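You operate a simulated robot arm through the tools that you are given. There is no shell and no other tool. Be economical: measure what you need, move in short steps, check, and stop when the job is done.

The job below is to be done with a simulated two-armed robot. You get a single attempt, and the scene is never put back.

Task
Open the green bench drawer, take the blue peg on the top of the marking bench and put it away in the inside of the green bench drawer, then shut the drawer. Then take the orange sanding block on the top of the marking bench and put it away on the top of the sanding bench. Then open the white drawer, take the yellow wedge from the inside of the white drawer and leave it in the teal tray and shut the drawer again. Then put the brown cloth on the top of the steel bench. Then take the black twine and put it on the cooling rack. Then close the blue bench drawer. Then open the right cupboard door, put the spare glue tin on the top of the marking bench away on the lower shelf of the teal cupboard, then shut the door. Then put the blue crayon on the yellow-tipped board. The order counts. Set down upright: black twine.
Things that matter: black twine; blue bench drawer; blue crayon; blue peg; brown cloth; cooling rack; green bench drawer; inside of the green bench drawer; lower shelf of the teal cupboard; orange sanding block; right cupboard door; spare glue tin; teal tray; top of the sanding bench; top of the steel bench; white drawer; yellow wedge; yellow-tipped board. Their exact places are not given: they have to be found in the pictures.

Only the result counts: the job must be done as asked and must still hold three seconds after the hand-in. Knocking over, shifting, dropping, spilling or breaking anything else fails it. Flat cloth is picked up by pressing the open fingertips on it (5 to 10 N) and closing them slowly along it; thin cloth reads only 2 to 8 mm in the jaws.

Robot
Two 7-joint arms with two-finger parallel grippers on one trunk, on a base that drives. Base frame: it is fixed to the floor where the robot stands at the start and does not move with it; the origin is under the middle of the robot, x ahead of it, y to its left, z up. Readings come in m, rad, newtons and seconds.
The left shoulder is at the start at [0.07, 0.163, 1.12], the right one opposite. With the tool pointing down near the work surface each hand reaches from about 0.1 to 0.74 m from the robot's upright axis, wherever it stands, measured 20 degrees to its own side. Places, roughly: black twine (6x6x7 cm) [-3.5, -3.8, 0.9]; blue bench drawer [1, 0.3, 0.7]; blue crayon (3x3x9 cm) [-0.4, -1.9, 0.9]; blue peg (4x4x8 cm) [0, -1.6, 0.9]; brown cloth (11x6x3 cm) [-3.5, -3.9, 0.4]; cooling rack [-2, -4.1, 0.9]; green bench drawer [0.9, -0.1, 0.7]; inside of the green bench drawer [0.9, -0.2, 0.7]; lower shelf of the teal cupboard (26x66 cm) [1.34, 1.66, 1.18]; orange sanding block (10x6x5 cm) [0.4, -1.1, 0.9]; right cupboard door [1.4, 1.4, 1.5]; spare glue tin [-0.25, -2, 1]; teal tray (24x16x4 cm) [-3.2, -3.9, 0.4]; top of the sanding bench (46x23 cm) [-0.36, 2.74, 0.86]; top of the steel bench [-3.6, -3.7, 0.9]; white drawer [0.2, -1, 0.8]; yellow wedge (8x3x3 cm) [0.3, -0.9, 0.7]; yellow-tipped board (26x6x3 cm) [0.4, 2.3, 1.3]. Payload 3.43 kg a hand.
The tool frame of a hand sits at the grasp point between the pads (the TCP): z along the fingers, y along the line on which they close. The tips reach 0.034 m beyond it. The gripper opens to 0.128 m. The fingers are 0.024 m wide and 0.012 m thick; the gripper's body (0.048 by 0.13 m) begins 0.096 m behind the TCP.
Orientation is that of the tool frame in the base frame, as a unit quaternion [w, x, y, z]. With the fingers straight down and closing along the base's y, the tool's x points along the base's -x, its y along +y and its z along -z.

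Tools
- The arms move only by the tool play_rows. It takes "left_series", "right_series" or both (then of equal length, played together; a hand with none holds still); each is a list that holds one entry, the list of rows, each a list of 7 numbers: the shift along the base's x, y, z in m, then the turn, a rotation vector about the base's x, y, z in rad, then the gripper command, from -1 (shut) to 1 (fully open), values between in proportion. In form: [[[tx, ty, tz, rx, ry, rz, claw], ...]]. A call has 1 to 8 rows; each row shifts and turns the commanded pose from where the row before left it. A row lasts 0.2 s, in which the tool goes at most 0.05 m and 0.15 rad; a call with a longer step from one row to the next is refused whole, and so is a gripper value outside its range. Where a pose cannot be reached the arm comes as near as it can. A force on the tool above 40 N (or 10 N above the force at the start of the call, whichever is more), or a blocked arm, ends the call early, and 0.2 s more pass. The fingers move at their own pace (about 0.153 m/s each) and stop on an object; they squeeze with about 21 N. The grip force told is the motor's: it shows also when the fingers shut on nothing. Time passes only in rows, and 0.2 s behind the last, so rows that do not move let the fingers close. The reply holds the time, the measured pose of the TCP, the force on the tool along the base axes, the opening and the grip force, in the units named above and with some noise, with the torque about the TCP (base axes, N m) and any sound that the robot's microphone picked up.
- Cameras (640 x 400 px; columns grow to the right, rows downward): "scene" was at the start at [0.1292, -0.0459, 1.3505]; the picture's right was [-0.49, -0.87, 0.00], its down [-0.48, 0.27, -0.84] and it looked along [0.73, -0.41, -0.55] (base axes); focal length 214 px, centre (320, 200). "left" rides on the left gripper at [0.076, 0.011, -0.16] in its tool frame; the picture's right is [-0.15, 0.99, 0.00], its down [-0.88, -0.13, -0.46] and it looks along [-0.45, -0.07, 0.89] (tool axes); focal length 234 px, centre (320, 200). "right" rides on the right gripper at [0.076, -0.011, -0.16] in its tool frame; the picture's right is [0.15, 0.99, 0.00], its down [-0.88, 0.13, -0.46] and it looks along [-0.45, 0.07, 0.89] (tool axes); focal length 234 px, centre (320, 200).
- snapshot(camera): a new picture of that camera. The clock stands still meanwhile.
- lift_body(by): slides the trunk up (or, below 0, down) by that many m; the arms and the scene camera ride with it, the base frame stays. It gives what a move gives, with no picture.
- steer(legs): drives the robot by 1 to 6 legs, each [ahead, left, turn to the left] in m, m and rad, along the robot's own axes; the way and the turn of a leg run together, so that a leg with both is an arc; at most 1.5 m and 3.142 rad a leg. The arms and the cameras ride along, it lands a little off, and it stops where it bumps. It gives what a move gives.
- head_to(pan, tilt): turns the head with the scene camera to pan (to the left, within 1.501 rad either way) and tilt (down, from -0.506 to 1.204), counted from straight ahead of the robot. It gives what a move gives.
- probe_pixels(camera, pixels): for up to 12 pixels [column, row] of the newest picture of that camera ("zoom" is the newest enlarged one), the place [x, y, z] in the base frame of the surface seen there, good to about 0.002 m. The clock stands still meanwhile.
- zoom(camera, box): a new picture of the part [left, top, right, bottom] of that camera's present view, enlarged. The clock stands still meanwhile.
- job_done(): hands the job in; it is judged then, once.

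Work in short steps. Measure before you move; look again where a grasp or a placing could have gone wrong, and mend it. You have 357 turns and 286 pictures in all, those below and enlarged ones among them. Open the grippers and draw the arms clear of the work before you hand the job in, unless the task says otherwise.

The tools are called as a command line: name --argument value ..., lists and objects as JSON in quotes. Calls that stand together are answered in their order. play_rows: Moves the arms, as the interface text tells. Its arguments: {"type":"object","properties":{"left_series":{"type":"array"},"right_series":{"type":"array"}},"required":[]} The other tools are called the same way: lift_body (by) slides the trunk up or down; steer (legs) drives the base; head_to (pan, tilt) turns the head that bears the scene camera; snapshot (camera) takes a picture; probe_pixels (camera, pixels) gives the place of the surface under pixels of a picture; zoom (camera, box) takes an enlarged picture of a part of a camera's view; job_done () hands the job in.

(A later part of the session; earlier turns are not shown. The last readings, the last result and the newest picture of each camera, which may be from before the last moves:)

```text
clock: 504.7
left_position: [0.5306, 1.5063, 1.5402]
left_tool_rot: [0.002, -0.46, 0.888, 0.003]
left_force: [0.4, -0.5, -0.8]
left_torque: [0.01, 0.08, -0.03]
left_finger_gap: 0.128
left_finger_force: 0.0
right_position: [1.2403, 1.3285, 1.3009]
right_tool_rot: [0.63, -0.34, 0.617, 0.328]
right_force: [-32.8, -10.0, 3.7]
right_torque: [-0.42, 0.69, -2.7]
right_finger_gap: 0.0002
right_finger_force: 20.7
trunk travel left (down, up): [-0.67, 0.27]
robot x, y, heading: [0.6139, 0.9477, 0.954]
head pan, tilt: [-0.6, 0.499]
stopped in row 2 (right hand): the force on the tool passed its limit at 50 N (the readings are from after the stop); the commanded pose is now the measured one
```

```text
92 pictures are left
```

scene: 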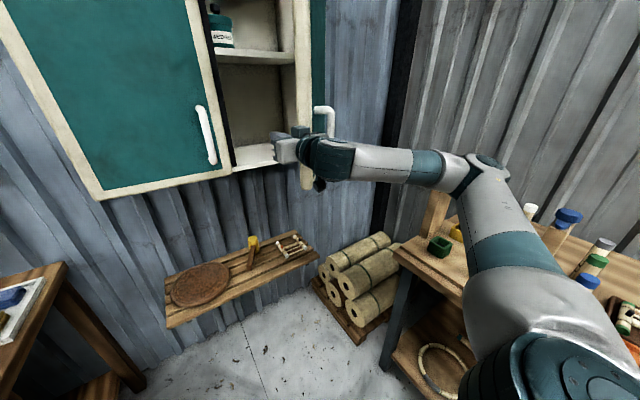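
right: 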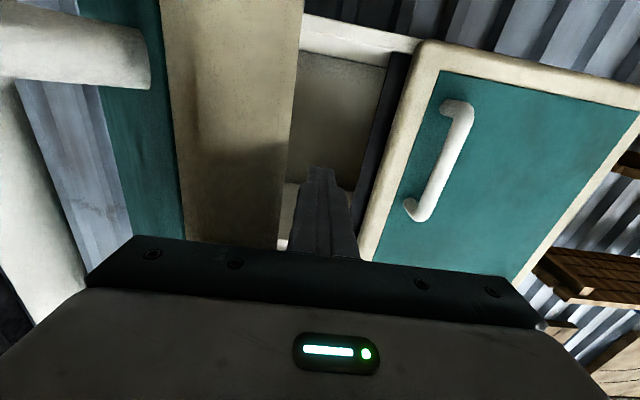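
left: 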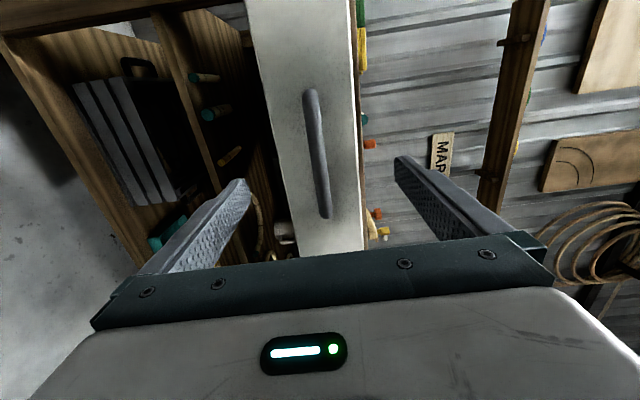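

The edge (48° now) is jammed in the corner of the gripper body because I moved only sideways. I follow the door's arc instead: right and backward together.

play_rows --right_series '[[[-0.0115, -0.016, 0, 0, 0, 0, -1], [0.0042, -0.0195, 0, 0, 0, 0, -1], [0.0042, -0.0195, 0, 0, 0, 0, -1], [0.0088, -0.0179, 0, 0, 0, 0, -1], [0.0088, -0.0179, 0, 0, 0, 0, -1], [0.0129, -0.0154, 0, 0, 0, 0, -1], [0.0129, -0.0154, 0, 0, 0, 0, -1], [0.0129, -0.0154, 0, 0, 0, 0, -1]]]'

snapshot --camera "scene"

```text
clock: 506.5
left_position: [0.5349, 1.508, 1.5384]
left_tool_rot: [0.001, -0.462, 0.887, 0.003]
left_force: [-0.3, -1.2, -0.7]
left_torque: [0.03, 0.02, 0.0]
left_finger_gap: 0.1282
left_finger_force: 0.1
right_position: [1.3008, 1.1911, 1.2966]
right_tool_rot: [0.629, -0.339, 0.62, 0.325]
right_force: [0.8, 0.4, 0.1]
right_torque: [-0.03, 0.03, 0.0]
right_finger_gap: 0.0
right_finger_force: 21.3
trunk travel left (down, up): [-0.67, 0.27]
robot x, y, heading: [0.6139, 0.9469, 0.956]
head pan, tilt: [-0.6, 0.499]
```

```text
91 pictures are left
```

scene: 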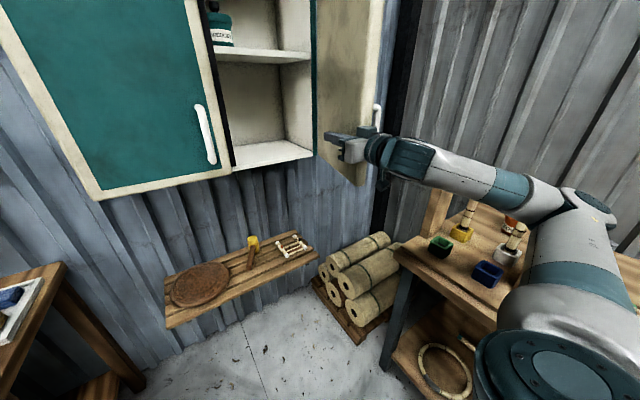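

The door is nearly square now. I push a bit farther to the right.

play_rows --right_series '[[[0.0155, -0.0111, 0, 0, 0, 0, -1], [0.0155, -0.0111, 0, 0, 0, 0, -1], [0.0155, -0.0111, 0, 0, 0, 0, -1], [0.0155, -0.0111, 0, 0, 0, 0, -1]]]'

snapshot --camera "scene"

probe_pixels --camera "scene" --pixels '[[350, 40], [365, 170], [375, 50], [330, 50], [260, 155], [300, 150], [240, 160], [280, 90], [265, 57], [225, 30]]'

```text
clock: 507.5
left_position: [0.5357, 1.5092, 1.5393]
left_tool_rot: [0.001, -0.461, 0.887, 0.003]
left_force: [-0.2, -0.2, -0.1]
left_torque: [0.04, 0.02, -0.01]
left_finger_gap: 0.1278
left_finger_force: 0.0
right_position: [1.363, 1.1463, 1.2985]
right_tool_rot: [0.629, -0.338, 0.62, 0.324]
right_force: [0.0, 0.6, 0.4]
right_torque: [-0.01, 0.02, 0.0]
right_finger_gap: 0.0
right_finger_force: 21.6
trunk travel left (down, up): [-0.67, 0.27]
robot x, y, heading: [0.6111, 0.9431, 0.953]
head pan, tilt: [-0.6, 0.499]
```

```text
90 pictures are left
```

scene: 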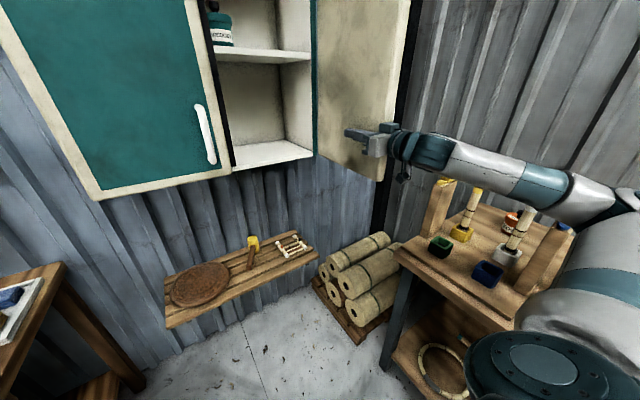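

```text
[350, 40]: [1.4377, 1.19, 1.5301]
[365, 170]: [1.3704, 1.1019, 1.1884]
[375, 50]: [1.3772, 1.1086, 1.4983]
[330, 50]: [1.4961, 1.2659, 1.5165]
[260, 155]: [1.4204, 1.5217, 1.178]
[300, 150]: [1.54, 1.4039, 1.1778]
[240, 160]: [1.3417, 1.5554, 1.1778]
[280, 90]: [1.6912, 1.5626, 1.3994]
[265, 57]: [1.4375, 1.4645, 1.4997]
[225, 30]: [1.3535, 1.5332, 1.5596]
```

The door stands open a little past square. I withdraw the hand to the left, bringing its tilt to 30° for the tin.

play_rows --right_series '[[[-0.0408, 0.0054, 0, 0, 0, 0, -1], [-0.0408, 0.0054, 0, -0.1218, 0.0869, 0, -1], [-0.0408, 0.0054, 0, -0.1218, 0.0869, 0, -1], [-0.0408, 0.0054, 0, -0.1218, 0.0869, 0, -1], [-0.0408, 0.0054, 0, -0.1218, 0.0869, 0, -1], [-0.0408, 0.0054, 0, -0.1218, 0.0869, 0, 0], [-0.0408, 0.0054, 0, -0.1218, 0.0869, 0, 1], [-0.0408, 0.0054, 0, -0.1218, 0.0869, 0, 1]]]'

snapshot --camera "scene"

```text
clock: 509.3
left_position: [0.5328, 1.5126, 1.5377]
left_tool_rot: [0.001, -0.461, 0.887, 0.001]
left_force: [0.1, 0.5, -0.6]
left_torque: [-0.04, -0.05, -0.02]
left_finger_gap: 0.128
left_finger_force: 0.0
right_position: [1.0342, 1.1907, 1.2982]
right_tool_rot: [0.227, -0.454, 0.853, 0.124]
right_force: [-0.2, -0.5, -0.3]
right_torque: [-0.04, 0.01, -0.02]
right_finger_gap: 0.1281
right_finger_force: 0.0
trunk travel left (down, up): [-0.67, 0.27]
robot x, y, heading: [0.6173, 0.9477, 0.954]
head pan, tilt: [-0.6, 0.499]
```

```text
89 pictures are left
```

scene: 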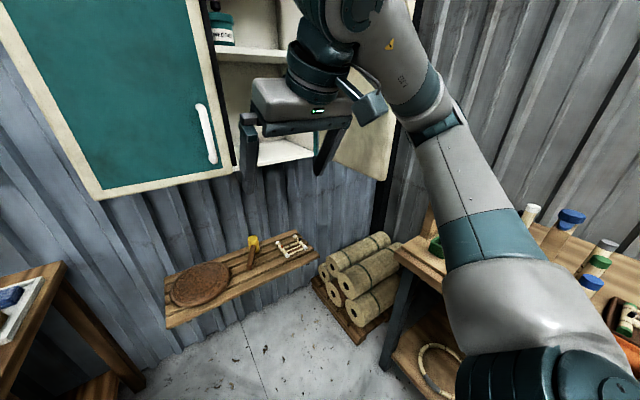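

I back off, turn right and drive along to the marking bench's far end.

steer --legs '[[-0.3, 0, 0], [0, 0, -1.574], [0, -1.25, 0], [0, -1.18, 0]]'

head_to --pan -0.3 --tilt 0.7

snapshot --camera "scene"

```text
clock: 526.8
left_position: [-0.4083, -1.2164, 1.5384]
left_tool_rot: [0.002, 0.303, 0.953, 0.001]
left_force: [0.5, -1.1, -0.4]
left_torque: [0.0, 0.01, -0.01]
left_finger_gap: 0.1279
left_finger_force: 0.0
right_position: [-0.73, -1.7172, 1.2983]
right_tool_rot: [0.25, 0.282, 0.924, -0.072]
right_force: [-1.2, -0.2, -0.1]
right_torque: [0.01, 0.01, 0.02]
right_finger_gap: 0.1278
right_finger_force: 0.2
trunk travel left (down, up): [-0.67, 0.27]
robot x, y, heading: [-0.9749, -1.2966, -0.616]
head pan, tilt: [-0.6, 0.499]
```

```text
clock: 527.6
left_position: [-0.4093, -1.2158, 1.5389]
left_tool_rot: [0.002, 0.302, 0.953, 0.0]
left_force: [0.2, -0.4, 0.0]
left_torque: [0.0, -0.02, 0.03]
left_finger_gap: 0.128
left_finger_force: 0.2
right_position: [-0.7305, -1.7161, 1.298]
right_tool_rot: [0.25, 0.282, 0.923, -0.071]
right_force: [0.4, -0.1, 0.9]
right_torque: [-0.03, 0.03, 0.0]
right_finger_gap: 0.1281
right_finger_force: 0.1
trunk travel left (down, up): [-0.67, 0.27]
robot x, y, heading: [-0.9704, -1.2938, -0.622]
head pan, tilt: [-0.3, 0.7]
```

```text
88 pictures are left
```

scene: 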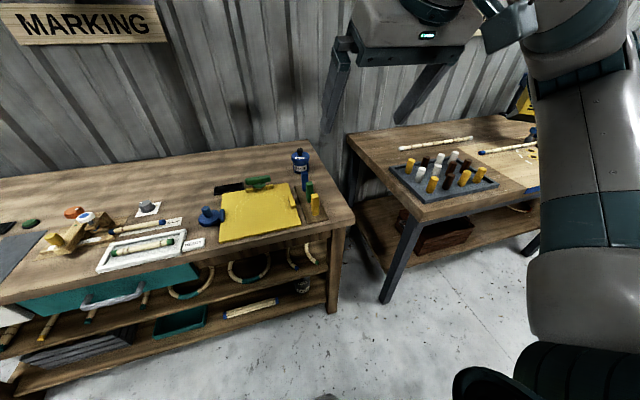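

The tin is at px (300,160), in line with the right hand. I drive ahead 0.3 and view it from the hand camera.

steer --legs '[[0.3, 0, 0]]'

snapshot --camera "right"

zoom --camera "scene" --box '[200, 100, 380, 240]'

```text
clock: 529.6
left_position: [-0.1696, -1.3858, 1.5387]
left_tool_rot: [0.002, 0.301, 0.954, 0.001]
left_force: [1.1, -0.8, 0.3]
left_torque: [0.0, 0.0, -0.02]
left_finger_gap: 0.1281
left_finger_force: 0.1
right_position: [-0.4894, -1.8874, 1.2983]
right_tool_rot: [0.25, 0.281, 0.924, -0.071]
right_force: [0.8, 0.2, -0.3]
right_torque: [0.0, 0.04, 0.04]
right_finger_gap: 0.1279
right_finger_force: 0.1
trunk travel left (down, up): [-0.67, 0.27]
robot x, y, heading: [-0.7301, -1.4628, -0.613]
head pan, tilt: [-0.3, 0.7]
```

```text
87 pictures are left
```

right: 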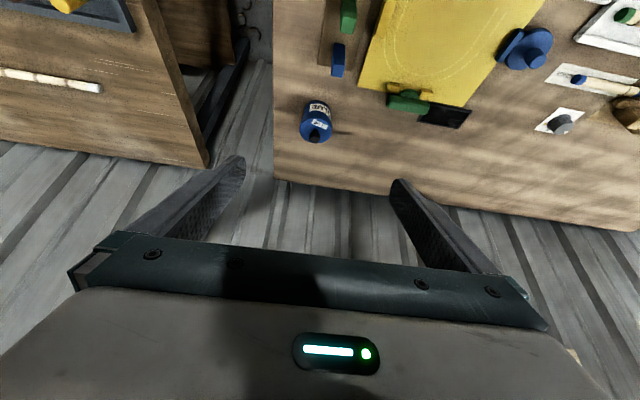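

```text
2.86 times, centred on (290, 170) of scene
```

zoom: 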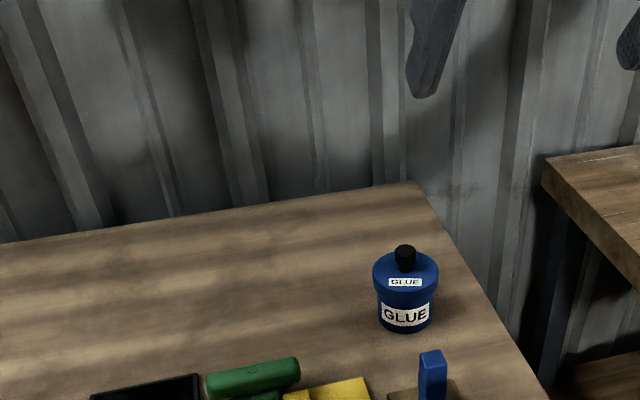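

I probe the tin's lid and sides and the blue crayon.

probe_pixels --camera "right" --pixels '[[315, 136], [302, 128], [330, 126], [316, 120], [305, 108], [327, 106], [316, 104], [338, 60], [338, 48], [338, 72], [349, 12]]'

zoom --camera "right" --box '[280, 80, 360, 150]'

```text
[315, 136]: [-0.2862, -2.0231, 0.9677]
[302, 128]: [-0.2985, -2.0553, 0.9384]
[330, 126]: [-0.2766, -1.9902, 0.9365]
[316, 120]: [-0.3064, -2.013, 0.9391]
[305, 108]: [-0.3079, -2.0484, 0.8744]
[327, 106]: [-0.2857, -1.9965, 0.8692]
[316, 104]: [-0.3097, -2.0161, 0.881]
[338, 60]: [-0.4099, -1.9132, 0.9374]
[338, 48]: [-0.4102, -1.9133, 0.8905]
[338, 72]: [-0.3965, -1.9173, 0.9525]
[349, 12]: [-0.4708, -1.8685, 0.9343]
```

```text
5.71 times, centred on (320, 115) of right
```

zoom: 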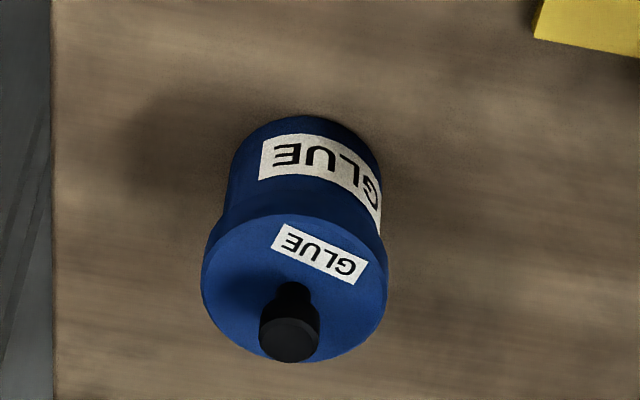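

Tin axis ≈ (-0.285,-2.022), lid Ø≈0.072 at z≈0.92–0.94. I move over it and descend in stages.

play_rows --right_series '[[[0.0409, -0.0269, 0, 0, 0, 0, 1], [0.0409, -0.0269, 0, 0, 0, 0, 1], [0.0409, -0.0269, 0, 0, 0, 0, 1], [0.0409, -0.0269, 0, 0, 0, 0, 1], [0.0409, -0.0269, 0, 0, 0, 0, 1], [0, 0, -0.05, 0, 0, 0, 1], [0, 0, -0.05, 0, 0, 0, 1], [0, 0, -0.05, 0, 0, 0, 1]]]'

play_rows --right_series '[[[0, 0, -0.05, 0, 0, 0, 1], [0, 0, -0.05, 0, 0, 0, 1], [0, 0, -0.04, 0, 0, 0, 1]]]'

snapshot --camera "right"

snapshot --camera "scene"

```text
clock: 531.4
left_position: [-0.1664, -1.3871, 1.5385]
left_tool_rot: [0.002, 0.301, 0.954, 0.001]
left_force: [-0.3, -0.1, 0.6]
left_torque: [0.02, 0.0, 0.02]
left_finger_gap: 0.1282
left_finger_force: 0.1
right_position: [-0.2826, -2.0246, 1.1459]
right_tool_rot: [0.251, 0.28, 0.924, -0.069]
right_force: [-0.5, 0.5, 1.4]
right_torque: [0.0, 0.0, -0.02]
right_finger_gap: 0.1276
right_finger_force: 0.0
trunk travel left (down, up): [-0.67, 0.27]
robot x, y, heading: [-0.7316, -1.4613, -0.617]
head pan, tilt: [-0.3, 0.7]
```

```text
clock: 532.2
left_position: [-0.1671, -1.387, 1.539]
left_tool_rot: [0.002, 0.302, 0.953, 0.001]
left_force: [-0.6, 0.4, -0.2]
left_torque: [0.03, 0.0, -0.02]
left_finger_gap: 0.1279
left_finger_force: 0.0
right_position: [-0.2828, -2.0229, 1.0068]
right_tool_rot: [0.25, 0.28, 0.924, -0.07]
right_force: [0.5, 0.5, -0.2]
right_torque: [0.03, 0.01, 0.0]
right_finger_gap: 0.1278
right_finger_force: 0.0
trunk travel left (down, up): [-0.67, 0.27]
robot x, y, heading: [-0.7335, -1.4681, -0.615]
head pan, tilt: [-0.3, 0.7]
```

```text
84 pictures are left
```

right: 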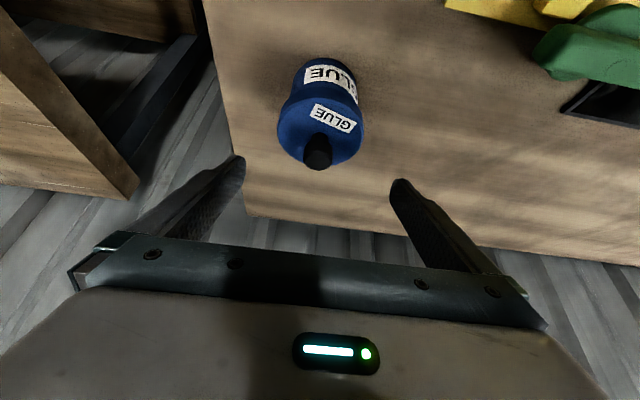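

```text
83 pictures are left
```

scene: 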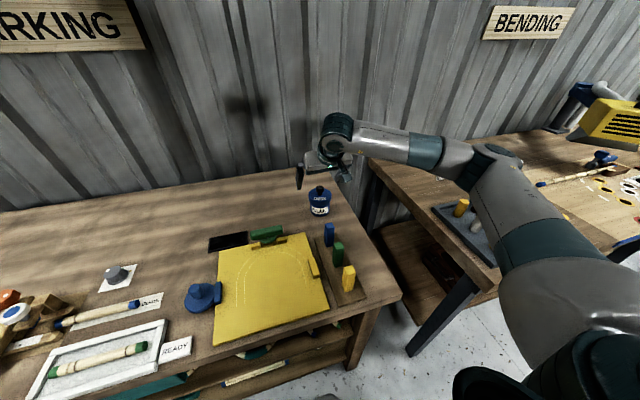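

Centred. I descend 0.085 and check.

play_rows --right_series '[[[0, 0, -0.045, 0, 0, 0, 1], [0, 0, -0.04, 0, 0, 0, 1]]]'

snapshot --camera "right"

zoom --camera "scene" --box '[260, 110, 420, 260]'

```text
clock: 532.8
left_position: [-0.1682, -1.3864, 1.5379]
left_tool_rot: [0.002, 0.302, 0.953, 0.002]
left_force: [-0.2, -0.2, 0.7]
left_torque: [0.0, 0.0, 0.0]
left_finger_gap: 0.1277
left_finger_force: 0.0
right_position: [-0.284, -2.0236, 0.9215]
right_tool_rot: [0.25, 0.281, 0.924, -0.071]
right_force: [-0.3, 0.3, 1.2]
right_torque: [-0.01, 0.02, 0.03]
right_finger_gap: 0.1277
right_finger_force: 0.1
trunk travel left (down, up): [-0.67, 0.27]
robot x, y, heading: [-0.7333, -1.4673, -0.611]
head pan, tilt: [-0.3, 0.7]
```

```text
82 pictures are left
```

right: 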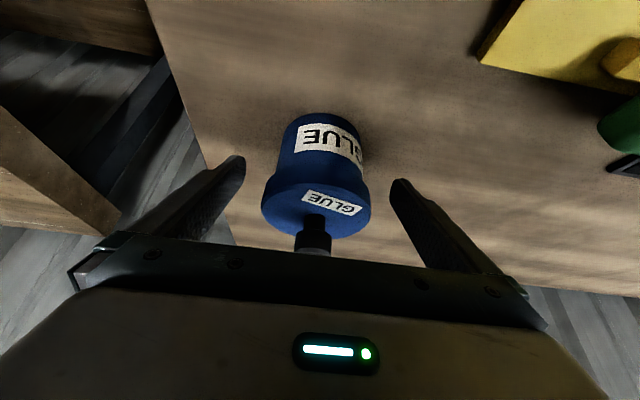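

```text
2.67 times, centred on (340, 185) of scene
```

zoom: 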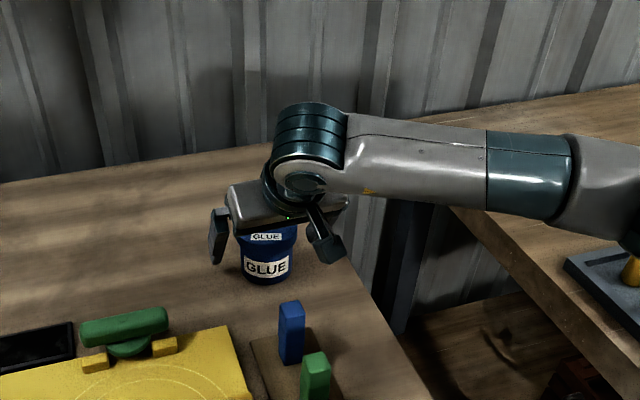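

The tin is centred between the fingers. I lower 5 mm, close and lift.

play_rows --right_series '[[[0, 0, -0.005, 0, 0, 0, 1], [0, 0, 0, 0, 0, 0, -1], [0, 0, 0, 0, 0, 0, -1], [0, 0, 0, 0, 0, 0, -1], [0, 0, 0.03, 0, 0, 0, -1], [0, 0, 0.05, 0, 0, 0, -1], [0, 0, 0.05, 0, 0, 0, -1]]]'

snapshot --camera "right"

```text
clock: 534.4
left_position: [-0.1671, -1.3856, 1.5391]
left_tool_rot: [0.002, 0.302, 0.953, 0.001]
left_force: [0.2, -0.8, 0.0]
left_torque: [-0.01, -0.01, 0.01]
left_finger_gap: 0.1278
left_finger_force: 0.1
right_position: [-0.2829, -2.0188, 1.0449]
right_tool_rot: [0.249, 0.281, 0.924, -0.07]
right_force: [-0.1, 0.4, -3.0]
right_torque: [-0.02, 0.03, 0.01]
right_finger_gap: 0.0809
right_finger_force: 21.5
trunk travel left (down, up): [-0.67, 0.27]
robot x, y, heading: [-0.7308, -1.4647, -0.615]
head pan, tilt: [-0.3, 0.7]
```

```text
80 pictures are left
```

right: 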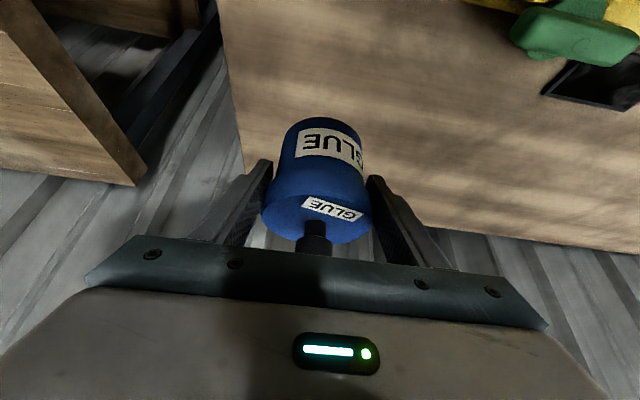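

The tin is held (gap 0.081). I raise it and bring it closer to the body.

play_rows --right_series '[[[0, 0, 0.05, 0, 0, 0, -1], [0, 0, 0.05, 0, 0, 0, -1], [0, 0, 0.05, 0, 0, 0, -1], [0, 0, 0.05, 0, 0, 0, -1], [0, 0, 0.05, 0, 0, 0, -1], [-0.039, 0.028, 0, 0, 0, 0, -1], [-0.039, 0.028, 0, 0, 0, 0, -1], [-0.039, 0.028, 0, 0, 0, 0, -1]]]'

steer --legs '[[-0.32, 0, 0], [0, 1.2, 0], [0, 1.2, 0], [0, 0, 1.571]]'

head_to --pan -0.3 --tilt 0.4

snapshot --camera "scene"

```text
clock: 536.2
left_position: [-0.1692, -1.3849, 1.54]
left_tool_rot: [0.002, 0.302, 0.953, 0.001]
left_force: [0.9, 0.6, -0.1]
left_torque: [-0.04, 0.0, -0.01]
left_finger_gap: 0.1278
left_finger_force: 0.2
right_position: [-0.3993, -1.9373, 1.3002]
right_tool_rot: [0.25, 0.281, 0.924, -0.071]
right_force: [0.6, 0.5, -3.0]
right_torque: [0.02, 0.06, -0.02]
right_finger_gap: 0.0811
right_finger_force: 20.8
trunk travel left (down, up): [-0.67, 0.27]
robot x, y, heading: [-0.7256, -1.4667, -0.614]
head pan, tilt: [-0.3, 0.7]
```

```text
clock: 553.6
left_position: [0.3058, 1.2846, 1.5391]
left_tool_rot: [0.0, -0.463, 0.886, 0.003]
left_force: [-0.4, -0.3, 0.2]
left_torque: [0.0, 0.02, 0.0]
left_finger_gap: 0.1282
left_finger_force: 0.0
right_position: [0.8593, 1.057, 1.2998]
right_tool_rot: [0.227, -0.456, 0.851, 0.128]
right_force: [0.8, 0.0, -2.6]
right_torque: [-0.03, 0.01, -0.02]
right_finger_gap: 0.0809
right_finger_force: 21.2
trunk travel left (down, up): [-0.67, 0.27]
robot x, y, heading: [0.3909, 0.7243, 0.955]
head pan, tilt: [-0.3, 0.7]
```

```text
clock: 554.4
left_position: [0.3052, 1.2862, 1.5393]
left_tool_rot: [0.001, -0.463, 0.886, 0.003]
left_force: [0.1, -0.8, 0.0]
left_torque: [0.04, -0.01, 0.0]
left_finger_gap: 0.1283
left_finger_force: 0.1
right_position: [0.8586, 1.0571, 1.2995]
right_tool_rot: [0.225, -0.457, 0.851, 0.127]
right_force: [-0.1, -0.3, -3.6]
right_torque: [-0.02, 0.02, 0.0]
right_finger_gap: 0.0811
right_finger_force: 20.6
trunk travel left (down, up): [-0.67, 0.27]
robot x, y, heading: [0.3881, 0.7189, 0.963]
head pan, tilt: [-0.3, 0.4]
```

```text
79 pictures are left
```

scene: 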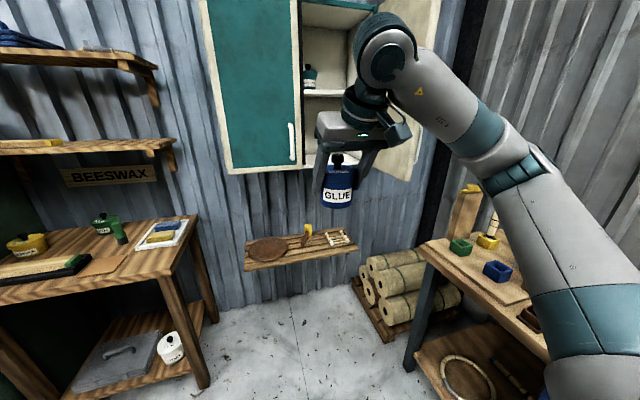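

With the robot square to the cupboard the right elbow would hit the open door, so I will stand further left, turned 0.5 rad to the right. I check the beeswax bench's right end first.

probe_pixels --camera "scene" --pixels '[[195, 216], [160, 290], [205, 375], [250, 265], [355, 250], [305, 300], [440, 100], [405, 170], [300, 150]]'

```text
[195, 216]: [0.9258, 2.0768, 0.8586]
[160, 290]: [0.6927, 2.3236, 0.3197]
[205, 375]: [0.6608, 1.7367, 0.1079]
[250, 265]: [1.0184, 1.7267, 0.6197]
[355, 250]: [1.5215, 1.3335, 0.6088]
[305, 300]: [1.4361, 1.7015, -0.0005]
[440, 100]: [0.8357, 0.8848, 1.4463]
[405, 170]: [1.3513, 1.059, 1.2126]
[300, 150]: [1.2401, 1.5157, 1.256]
```

I turn right 0.46 and go to the standoff point left of the cupboard.

steer --legs '[[0, 0, -0.462], [0.352, 0.392, 0]]'

head_to --pan 0.1 --tilt 0.3

snapshot --camera "scene"

```text
clock: 558.9
left_position: [0.6963, 1.7802, 1.5386]
left_tool_rot: [0.001, -0.241, 0.97, 0.004]
left_force: [0.1, 0.0, -0.1]
left_torque: [0.02, -0.01, 0.0]
left_finger_gap: 0.1279
left_finger_force: 0.0
right_position: [1.0844, 1.3229, 1.3001]
right_tool_rot: [0.25, -0.243, 0.935, 0.071]
right_force: [0.2, -0.6, -2.9]
right_torque: [-0.02, 0.02, -0.02]
right_finger_gap: 0.0809
right_finger_force: 21.0
trunk travel left (down, up): [-0.67, 0.27]
robot x, y, heading: [0.5085, 1.2423, 0.485]
head pan, tilt: [-0.3, 0.4]
```

```text
clock: 559.7
left_position: [0.6981, 1.7811, 1.5401]
left_tool_rot: [0.001, -0.241, 0.97, 0.002]
left_force: [0.5, -0.6, 0.4]
left_torque: [0.02, -0.01, 0.0]
left_finger_gap: 0.1281
left_finger_force: 0.0
right_position: [1.084, 1.3253, 1.2991]
right_tool_rot: [0.249, -0.242, 0.935, 0.07]
right_force: [0.2, -0.1, -2.7]
right_torque: [-0.06, 0.03, 0.02]
right_finger_gap: 0.0809
right_finger_force: 21.1
trunk travel left (down, up): [-0.67, 0.27]
robot x, y, heading: [0.5103, 1.2458, 0.484]
head pan, tilt: [0.099, 0.3]
```

```text
78 pictures are left
```

scene: 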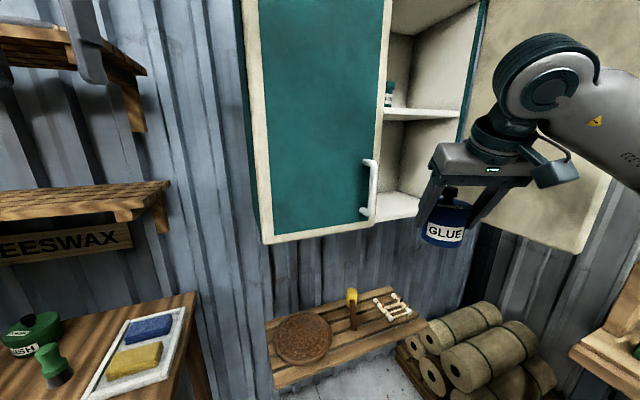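

The left hand is close to the beeswax shelves, so I draw it back before moving ahead.

play_rows --left_series '[[[-0.0442, -0.0233, 0, 0, 0, 0, 1], [-0.0442, -0.0233, 0, 0, 0, 0, 1], [-0.0442, -0.0233, 0, 0, 0, 0, 1], [-0.0442, -0.0233, 0, 0, 0, 0, 1], [-0.0442, -0.0233, 0, 0, 0, 0, 1]]]'

probe_pixels --camera "scene" --pixels '[[165, 190], [145, 75], [372, 190], [385, 100], [400, 205], [430, 112], [590, 200], [570, 240], [480, 60], [470, 250]]'

```text
clock: 560.9
left_position: [0.4773, 1.6941, 1.5046]
left_tool_rot: [0.017, -0.244, 0.969, -0.023]
left_force: [-0.3, -0.5, 0.4]
left_torque: [-0.03, 0.05, -0.03]
left_finger_gap: 0.1278
left_finger_force: 0.0
left hand out of reach, approached as far as the arm can: row 2, 4, 5
right_position: [1.085, 1.327, 1.2976]
right_tool_rot: [0.249, -0.243, 0.935, 0.069]
right_force: [1.6, 0.7, -3.4]
right_torque: [-0.06, 0.08, -0.02]
right_finger_gap: 0.0808
right_finger_force: 20.7
trunk travel left (down, up): [-0.67, 0.27]
robot x, y, heading: [0.5081, 1.2451, 0.48]
head pan, tilt: [0.099, 0.3]
```

```text
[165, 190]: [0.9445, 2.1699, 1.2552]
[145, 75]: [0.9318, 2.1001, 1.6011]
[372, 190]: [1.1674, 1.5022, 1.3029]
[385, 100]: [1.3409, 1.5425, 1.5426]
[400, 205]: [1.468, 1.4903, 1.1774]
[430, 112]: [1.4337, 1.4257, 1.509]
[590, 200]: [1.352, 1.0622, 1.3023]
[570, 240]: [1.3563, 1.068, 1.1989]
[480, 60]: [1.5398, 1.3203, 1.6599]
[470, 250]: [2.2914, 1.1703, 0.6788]
```

The shelf's usable depth starts near l≈2.0, with the upper shelf's front at l≈1.99, z≈1.5. I drive ahead 0.2 and lower the tin to just above the shelf height.

steer --legs '[[0.2, 0, 0.015]]'

play_rows --right_series '[[[0, 0, -0.03, 0, 0, 0, -1], [0, 0, -0.02, 0, 0, 0, -1]]]'

snapshot --camera "scene"

snapshot --camera "right"

```text
clock: 562.5
left_position: [0.6465, 1.7873, 1.5061]
left_tool_rot: [0.015, -0.254, 0.967, -0.021]
left_force: [0.3, -0.4, -0.6]
left_torque: [0.02, -0.01, -0.02]
left_finger_gap: 0.1279
left_finger_force: 0.1
right_position: [1.2578, 1.4257, 1.2999]
right_tool_rot: [0.251, -0.248, 0.933, 0.071]
right_force: [-0.1, 0.2, -3.6]
right_torque: [-0.01, 0.0, -0.02]
right_finger_gap: 0.0808
right_finger_force: 21.1
trunk travel left (down, up): [-0.67, 0.27]
robot x, y, heading: [0.6868, 1.3376, 0.497]
head pan, tilt: [0.099, 0.3]
```

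```text
clock: 563.1
left_position: [0.6485, 1.7862, 1.5062]
left_tool_rot: [0.015, -0.255, 0.967, -0.023]
left_force: [0.3, -0.1, -0.2]
left_torque: [0.0, 0.03, -0.03]
left_finger_gap: 0.1281
left_finger_force: 0.0
right_position: [1.2597, 1.4261, 1.2496]
right_tool_rot: [0.25, -0.247, 0.933, 0.07]
right_force: [0.1, -0.5, -4.1]
right_torque: [-0.03, 0.02, -0.02]
right_finger_gap: 0.0806
right_finger_force: 21.1
trunk travel left (down, up): [-0.67, 0.27]
robot x, y, heading: [0.6847, 1.3398, 0.497]
head pan, tilt: [0.099, 0.3]
```

```text
77 pictures are left
```

scene: 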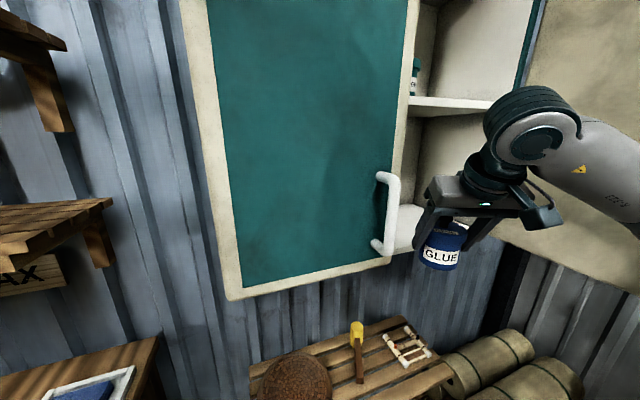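

```text
76 pictures are left
```

right: 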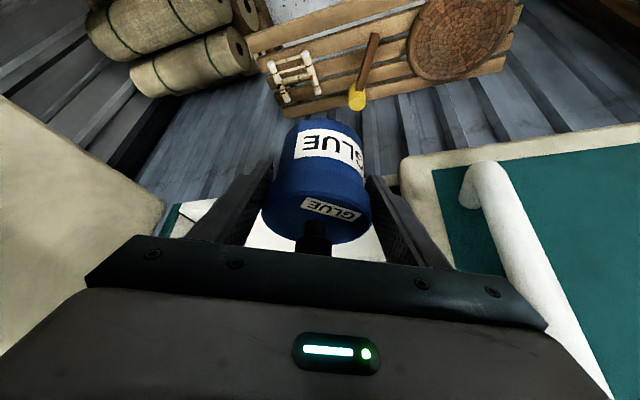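

I shift right 9 cm first to clear the left door's edge, then go in.

play_rows --right_series '[[[0.0366, -0.0262, 0.005, 0, 0, 0, -1], [0.0366, -0.0262, 0.005, 0, 0, 0, -1], [0.0233, 0.0325, 0, 0, 0, 0, -1], [0.0233, 0.0325, 0, 0, 0, 0, -1]]]'

snapshot --camera "scene"

snapshot --camera "right"

```text
clock: 564.1
left_position: [0.648, 1.79, 1.5048]
left_tool_rot: [0.015, -0.255, 0.966, -0.025]
left_force: [0.6, 0.0, -0.2]
left_torque: [-0.02, 0.01, -0.01]
left_finger_gap: 0.1279
left_finger_force: 0.1
right_position: [1.3791, 1.4395, 1.2604]
right_tool_rot: [0.249, -0.248, 0.933, 0.071]
right_force: [0.0, -0.3, -4.2]
right_torque: [-0.03, 0.02, -0.01]
right_finger_gap: 0.0806
right_finger_force: 20.7
trunk travel left (down, up): [-0.67, 0.27]
robot x, y, heading: [0.686, 1.338, 0.495]
head pan, tilt: [0.099, 0.3]
```

```text
75 pictures are left
```

scene: 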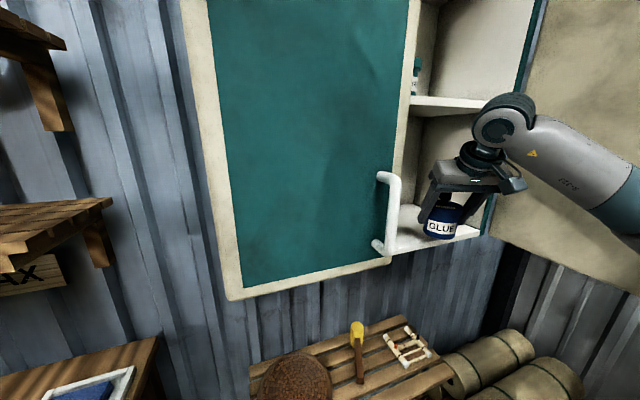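

```text
74 pictures are left
```

right: 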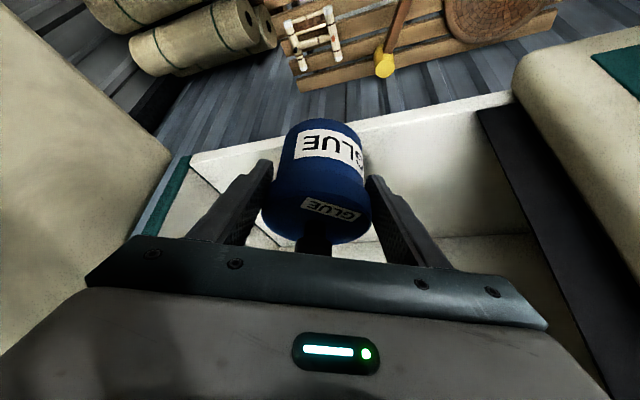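

I probe the shelf front edge and inner right wall.

probe_pixels --camera "right" --pixels '[[430, 120], [240, 155], [430, 150], [220, 180], [470, 130], [400, 160], [205, 165]]'

probe_pixels --camera "scene" --pixels '[[505, 110], [450, 103], [420, 225], [490, 225], [430, 110], [470, 105]]'

```text
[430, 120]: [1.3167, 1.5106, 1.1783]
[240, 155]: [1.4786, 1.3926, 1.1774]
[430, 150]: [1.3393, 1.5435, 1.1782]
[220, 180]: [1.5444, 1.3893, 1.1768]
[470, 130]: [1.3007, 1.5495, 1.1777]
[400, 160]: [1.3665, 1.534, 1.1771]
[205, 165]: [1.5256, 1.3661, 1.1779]
```

```text
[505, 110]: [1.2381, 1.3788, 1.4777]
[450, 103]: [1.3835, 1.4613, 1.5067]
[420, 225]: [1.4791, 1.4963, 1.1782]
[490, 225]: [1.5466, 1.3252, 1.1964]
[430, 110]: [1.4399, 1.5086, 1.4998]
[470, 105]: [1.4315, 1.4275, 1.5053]
```

The shelf front is at l≈1.993. I lower 1.3 cm and go in 0.077 m to l≈2.05.

play_rows --right_series '[[[0, 0, -0.013, 0, 0, 0, -1], [0.0149, 0.0209, 0, 0, 0, 0, -1], [0.0149, 0.0209, 0, 0, 0, 0, -1], [0.0149, 0.0209, 0, 0, 0, 0, -1], [0, 0, 0, 0, 0, 0, -1]]]'

snapshot --camera "scene"

```text
clock: 565.3
left_position: [0.6463, 1.7879, 1.5053]
left_tool_rot: [0.014, -0.255, 0.967, -0.024]
left_force: [0.2, 0.5, -0.5]
left_torque: [-0.02, 0.0, -0.01]
left_finger_gap: 0.1278
left_finger_force: 0.1
right_position: [1.4232, 1.5029, 1.2463]
right_tool_rot: [0.25, -0.247, 0.934, 0.071]
right_force: [-0.2, -0.1, -2.8]
right_torque: [-0.02, 0.05, 0.0]
right_finger_gap: 0.0808
right_finger_force: 21.1
trunk travel left (down, up): [-0.67, 0.27]
robot x, y, heading: [0.692, 1.3402, 0.501]
head pan, tilt: [0.099, 0.3]
```

```text
73 pictures are left
```

scene: 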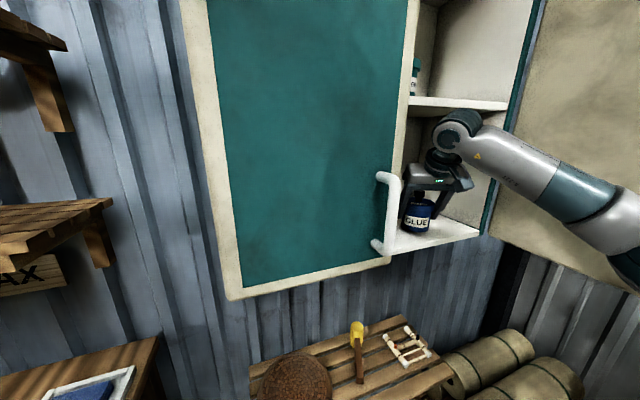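

The tin is inside, over the shelf. I lower it to contact.

play_rows --right_series '[[[0, 0, -0.006, 0, 0, 0, -1], [0, 0, -0.003, 0, 0, 0, -1], [0, 0, -0.002, 0, 0, 0, -1], [0, 0, -0.002, 0, 0, 0, -1]]]'

```text
clock: 566.3
left_position: [0.6467, 1.7892, 1.5054]
left_tool_rot: [0.015, -0.255, 0.966, -0.023]
left_force: [0.0, -0.4, -0.1]
left_torque: [0.03, 0.03, 0.02]
left_finger_gap: 0.1281
left_finger_force: 0.1
right_position: [1.4232, 1.5011, 1.2339]
right_tool_rot: [0.252, -0.247, 0.933, 0.072]
right_force: [4.7, 0.4, 11.0]
right_torque: [-0.28, -0.24, 0.08]
right_finger_gap: 0.0808
right_finger_force: 20.8
trunk travel left (down, up): [-0.67, 0.27]
robot x, y, heading: [0.6841, 1.3368, 0.497]
head pan, tilt: [0.099, 0.3]
heard: snap
```

A snap was heard at contact (11 N). I look closely before going on.

snapshot --camera "right"

zoom --camera "scene" --box '[370, 60, 540, 260]'

```text
72 pictures are left
```

right: 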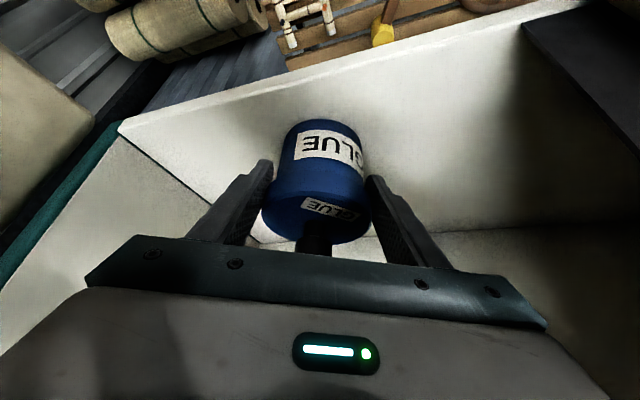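

```text
2.00 times, centred on (455, 160) of scene
```

zoom: 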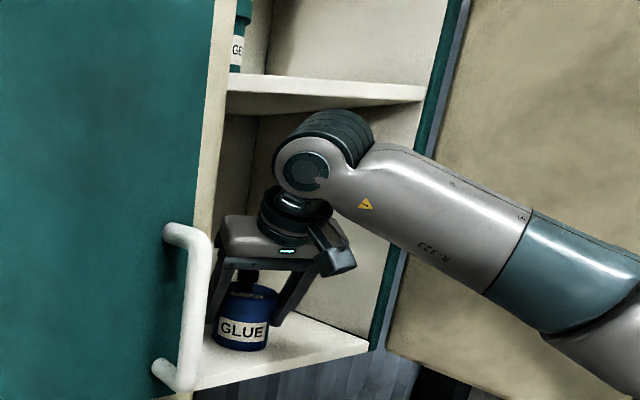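

Nothing looks broken and the tin stands on the shelf. I open the fingers and withdraw along the tool's back direction.

play_rows --right_series '[[[0, 0, 0.001, 0, 0, 0, 0.4], [0, 0, 0, 0, 0, 0, 0.7], [0, 0, 0, 0, 0, 0, 0.9], [0, 0, 0, 0, 0, 0, 0.9]]]'

snapshot --camera "right"

```text
clock: 567.3
left_position: [0.6462, 1.7879, 1.5052]
left_tool_rot: [0.015, -0.255, 0.966, -0.023]
left_force: [-0.2, 0.2, -0.3]
left_torque: [-0.02, 0.02, 0.01]
left_finger_gap: 0.1279
left_finger_force: 0.1
right_position: [1.4218, 1.5009, 1.2345]
right_tool_rot: [0.25, -0.247, 0.933, 0.071]
right_force: [0.9, -0.5, -0.4]
right_torque: [0.0, -0.01, 0.02]
right_finger_gap: 0.1217
right_finger_force: 0.1
trunk travel left (down, up): [-0.67, 0.27]
robot x, y, heading: [0.6887, 1.3337, 0.495]
head pan, tilt: [0.099, 0.3]
heard: snap
```

```text
70 pictures are left
```

right: 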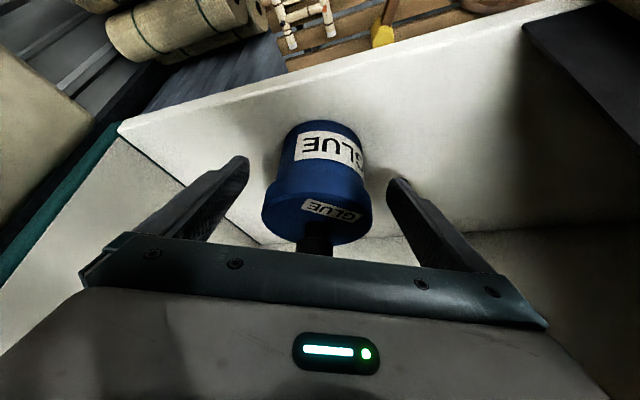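

The tin is free between the open fingers. I back out along the hand's heading, then along the wall normal.

play_rows --right_series '[[[-0.0264, -0.0143, 0.004, 0, 0, 0, 0.9], [-0.0264, -0.0143, 0.004, 0, 0, 0, 0.9], [-0.0264, -0.0143, 0.004, 0, 0, 0, 0.9], [-0.0175, -0.0244, 0, 0, 0, 0, 0.9], [-0.0175, -0.0244, 0, 0, 0, 0, 0.9], [-0.0175, -0.0244, 0, 0, 0, 0, 0]]]'

snapshot --camera "scene"

```text
clock: 568.7
left_position: [0.6459, 1.7867, 1.5057]
left_tool_rot: [0.015, -0.255, 0.967, -0.022]
left_force: [-0.5, -0.7, 0.2]
left_torque: [0.0, -0.01, -0.04]
left_finger_gap: 0.1279
left_finger_force: 0.0
right_position: [1.292, 1.384, 1.2466]
right_tool_rot: [0.249, -0.248, 0.933, 0.071]
right_force: [0.3, -0.1, -0.8]
right_torque: [0.02, -0.03, 0.01]
right_finger_gap: 0.0641
right_finger_force: 0.1
trunk travel left (down, up): [-0.67, 0.27]
robot x, y, heading: [0.6879, 1.338, 0.5]
head pan, tilt: [0.099, 0.3]
```

```text
69 pictures are left
```

scene: 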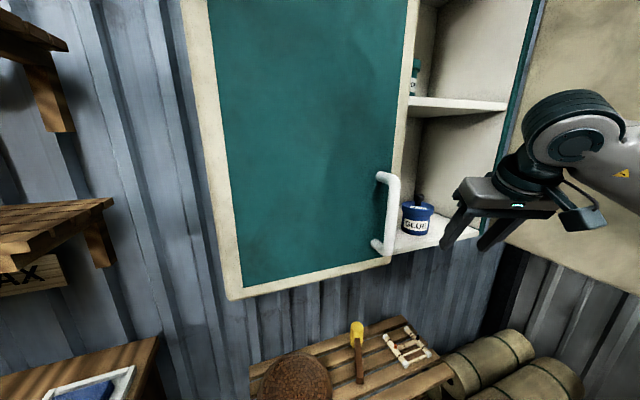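

The tin is on the lower shelf. To shut the door I must push its outer face from the right. I raise the hand, back away and turn square to the wall.

play_rows --right_series '[[[-0.0264, -0.0143, 0.03, 0, 0, 0, -1], [-0.0264, -0.0143, 0.03, 0, 0, 0, -1], [0, 0, 0.05, 0, 0, 0, -1], [0, 0, 0.05, 0, 0, 0, -1], [0, 0, 0.05, 0, 0, 0, -1], [0, 0, 0.04, 0, 0, 0, -1]]]'

steer --legs '[[-0.4, 0, 0], [0, 0, 0.45], [-0.15, 0, 0]]'

head_to --pan -0.4 --tilt 0.3

snapshot --camera "scene"

```text
clock: 570.1
left_position: [0.6457, 1.7892, 1.5052]
left_tool_rot: [0.015, -0.256, 0.966, -0.023]
left_force: [0.1, -0.2, -0.5]
left_torque: [-0.02, -0.02, 0.01]
left_finger_gap: 0.1277
left_finger_force: 0.1
right_position: [1.2385, 1.3567, 1.4958]
right_tool_rot: [0.25, -0.248, 0.933, 0.071]
right_force: [-0.6, 0.7, 0.0]
right_torque: [-0.03, -0.04, -0.03]
right_finger_gap: 0.0
right_finger_force: 20.5
trunk travel left (down, up): [-0.67, 0.27]
robot x, y, heading: [0.6889, 1.3378, 0.495]
head pan, tilt: [0.099, 0.3]
```

```text
clock: 574.9
left_position: [0.0205, 1.4202, 1.5059]
left_tool_rot: [0.018, -0.463, 0.886, -0.02]
left_force: [-0.1, 1.1, -0.2]
left_torque: [-0.05, 0.05, 0.03]
left_finger_gap: 0.128
left_finger_force: 0.1
right_position: [0.7426, 1.2863, 1.494]
right_tool_rot: [0.227, -0.449, 0.855, 0.124]
right_force: [0.4, 0.5, 0.9]
right_torque: [0.0, 0.0, -0.01]
right_finger_gap: 0.0001
right_finger_force: 21.0
trunk travel left (down, up): [-0.67, 0.27]
robot x, y, heading: [0.2491, 1.0283, 0.943]
head pan, tilt: [0.099, 0.3]
```

```text
clock: 575.8
left_position: [0.0186, 1.4188, 1.5045]
left_tool_rot: [0.019, -0.463, 0.886, -0.02]
left_force: [0.1, -0.1, 0.8]
left_torque: [-0.01, 0.01, -0.03]
left_finger_gap: 0.1281
left_finger_force: 0.0
right_position: [0.7406, 1.2846, 1.4945]
right_tool_rot: [0.228, -0.448, 0.855, 0.125]
right_force: [-0.2, -0.6, 0.0]
right_torque: [0.06, -0.02, -0.03]
right_finger_gap: 0.0
right_finger_force: 21.1
trunk travel left (down, up): [-0.67, 0.27]
robot x, y, heading: [0.2517, 1.0296, 0.944]
head pan, tilt: [-0.4, 0.3]
```

```text
68 pictures are left
```

scene: 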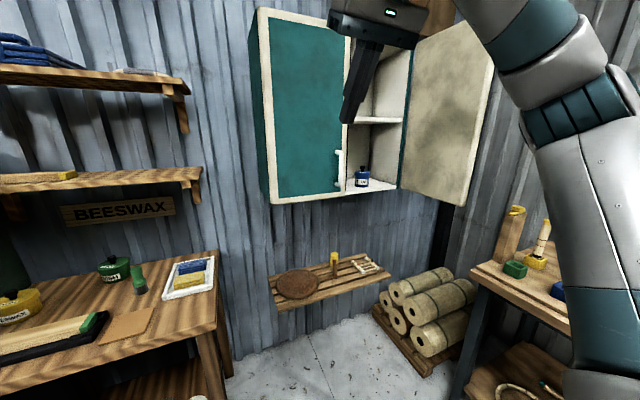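

probe_pixels --camera "scene" --pixels '[[488, 60], [462, 195], [410, 180], [412, 60], [440, 120]]'

steer --legs '[[0, -0.55, 0.007]]'

play_rows --right_series '[[[0.04, -0.029, 0, 0, 0, 0, -1], [0.04, -0.029, 0, 0, 0, 0, -1], [0.04, -0.029, 0, 0, 0, 0, -1], [0.04, -0.029, 0, 0, 0, 0, -1], [0.04, -0.029, 0, 0, 0, 0, -1]]]'

snapshot --camera "scene"

```text
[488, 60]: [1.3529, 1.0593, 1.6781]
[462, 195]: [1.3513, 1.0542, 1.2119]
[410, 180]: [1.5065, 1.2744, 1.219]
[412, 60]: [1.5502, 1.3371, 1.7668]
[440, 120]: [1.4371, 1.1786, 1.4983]
```

```text
clock: 579.1
left_position: [0.478, 1.085, 1.5049]
left_tool_rot: [0.019, -0.462, 0.887, -0.021]
left_force: [0.5, -0.1, 1.1]
left_torque: [0.0, 0.0, 0.0]
left_finger_gap: 0.1277
left_finger_force: 0.0
right_position: [1.1997, 0.949, 1.4948]
right_tool_rot: [0.229, -0.447, 0.856, 0.124]
right_force: [-1.3, 0.8, -0.5]
right_torque: [-0.01, -0.03, -0.02]
right_finger_gap: 0.0001
right_finger_force: 20.4
trunk travel left (down, up): [-0.67, 0.27]
robot x, y, heading: [0.7102, 0.6948, 0.937]
head pan, tilt: [-0.4, 0.3]
```

```text
clock: 580.3
left_position: [0.481, 1.0818, 1.5048]
left_tool_rot: [0.019, -0.461, 0.887, -0.02]
left_force: [0.2, -0.8, 0.4]
left_torque: [0.03, 0.01, -0.04]
left_finger_gap: 0.1283
left_finger_force: 0.0
right_position: [1.3991, 0.8028, 1.4939]
right_tool_rot: [0.227, -0.447, 0.856, 0.125]
right_force: [0.2, -0.2, -0.3]
right_torque: [0.02, -0.01, 0.04]
right_finger_gap: 0.0001
right_finger_force: 20.8
trunk travel left (down, up): [-0.67, 0.27]
robot x, y, heading: [0.7098, 0.693, 0.937]
head pan, tilt: [-0.4, 0.3]
```

```text
67 pictures are left
```

scene: 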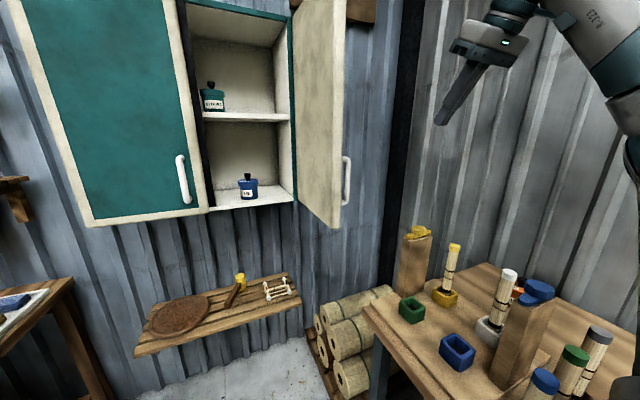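

The hand is to the right of the door (u≈0.67). I drive ahead 0.26 so it is beside the outer face, then left to swing the door.

steer --legs '[[0.26, 0, 0.013]]'

steer --legs '[[0, 0.25, 0]]'

snapshot --camera "scene"

```text
clock: 582.1
left_position: [0.6233, 1.2891, 1.5049]
left_tool_rot: [0.021, -0.468, 0.883, -0.02]
left_force: [-0.1, -0.8, -0.2]
left_torque: [0.01, -0.02, -0.05]
left_finger_gap: 0.1279
left_finger_force: 0.1
right_position: [1.5454, 1.0227, 1.4949]
right_tool_rot: [0.228, -0.454, 0.852, 0.127]
right_force: [0.3, 0.4, 0.1]
right_torque: [0.0, -0.02, 0.01]
right_finger_gap: 0.0001
right_finger_force: 21.4
trunk travel left (down, up): [-0.67, 0.27]
robot x, y, heading: [0.8586, 0.9025, 0.951]
head pan, tilt: [-0.4, 0.3]
```

```text
clock: 584.0
left_position: [0.4216, 1.4345, 1.5059]
left_tool_rot: [0.019, -0.47, 0.882, -0.021]
left_force: [0.1, 0.0, -0.4]
left_torque: [0.01, 0.01, 0.02]
left_finger_gap: 0.1279
left_finger_force: 0.0
right_position: [1.3455, 1.1697, 1.4947]
right_tool_rot: [0.226, -0.454, 0.852, 0.127]
right_force: [0.4, 0.1, 0.1]
right_torque: [0.01, -0.01, 0.0]
right_finger_gap: 0.0001
right_finger_force: 21.3
trunk travel left (down, up): [-0.67, 0.27]
robot x, y, heading: [0.6536, 1.0545, 0.95]
head pan, tilt: [-0.4, 0.3]
```

```text
66 pictures are left
```

scene: 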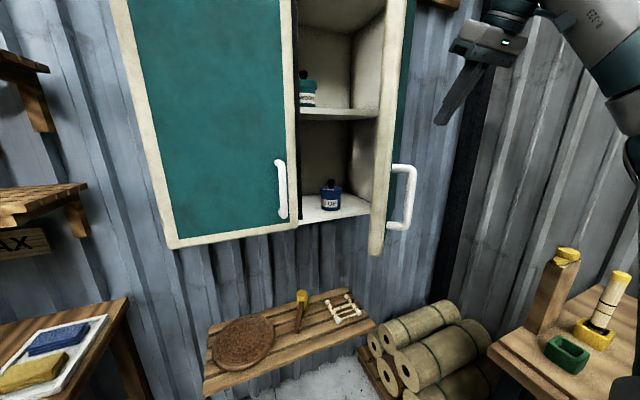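

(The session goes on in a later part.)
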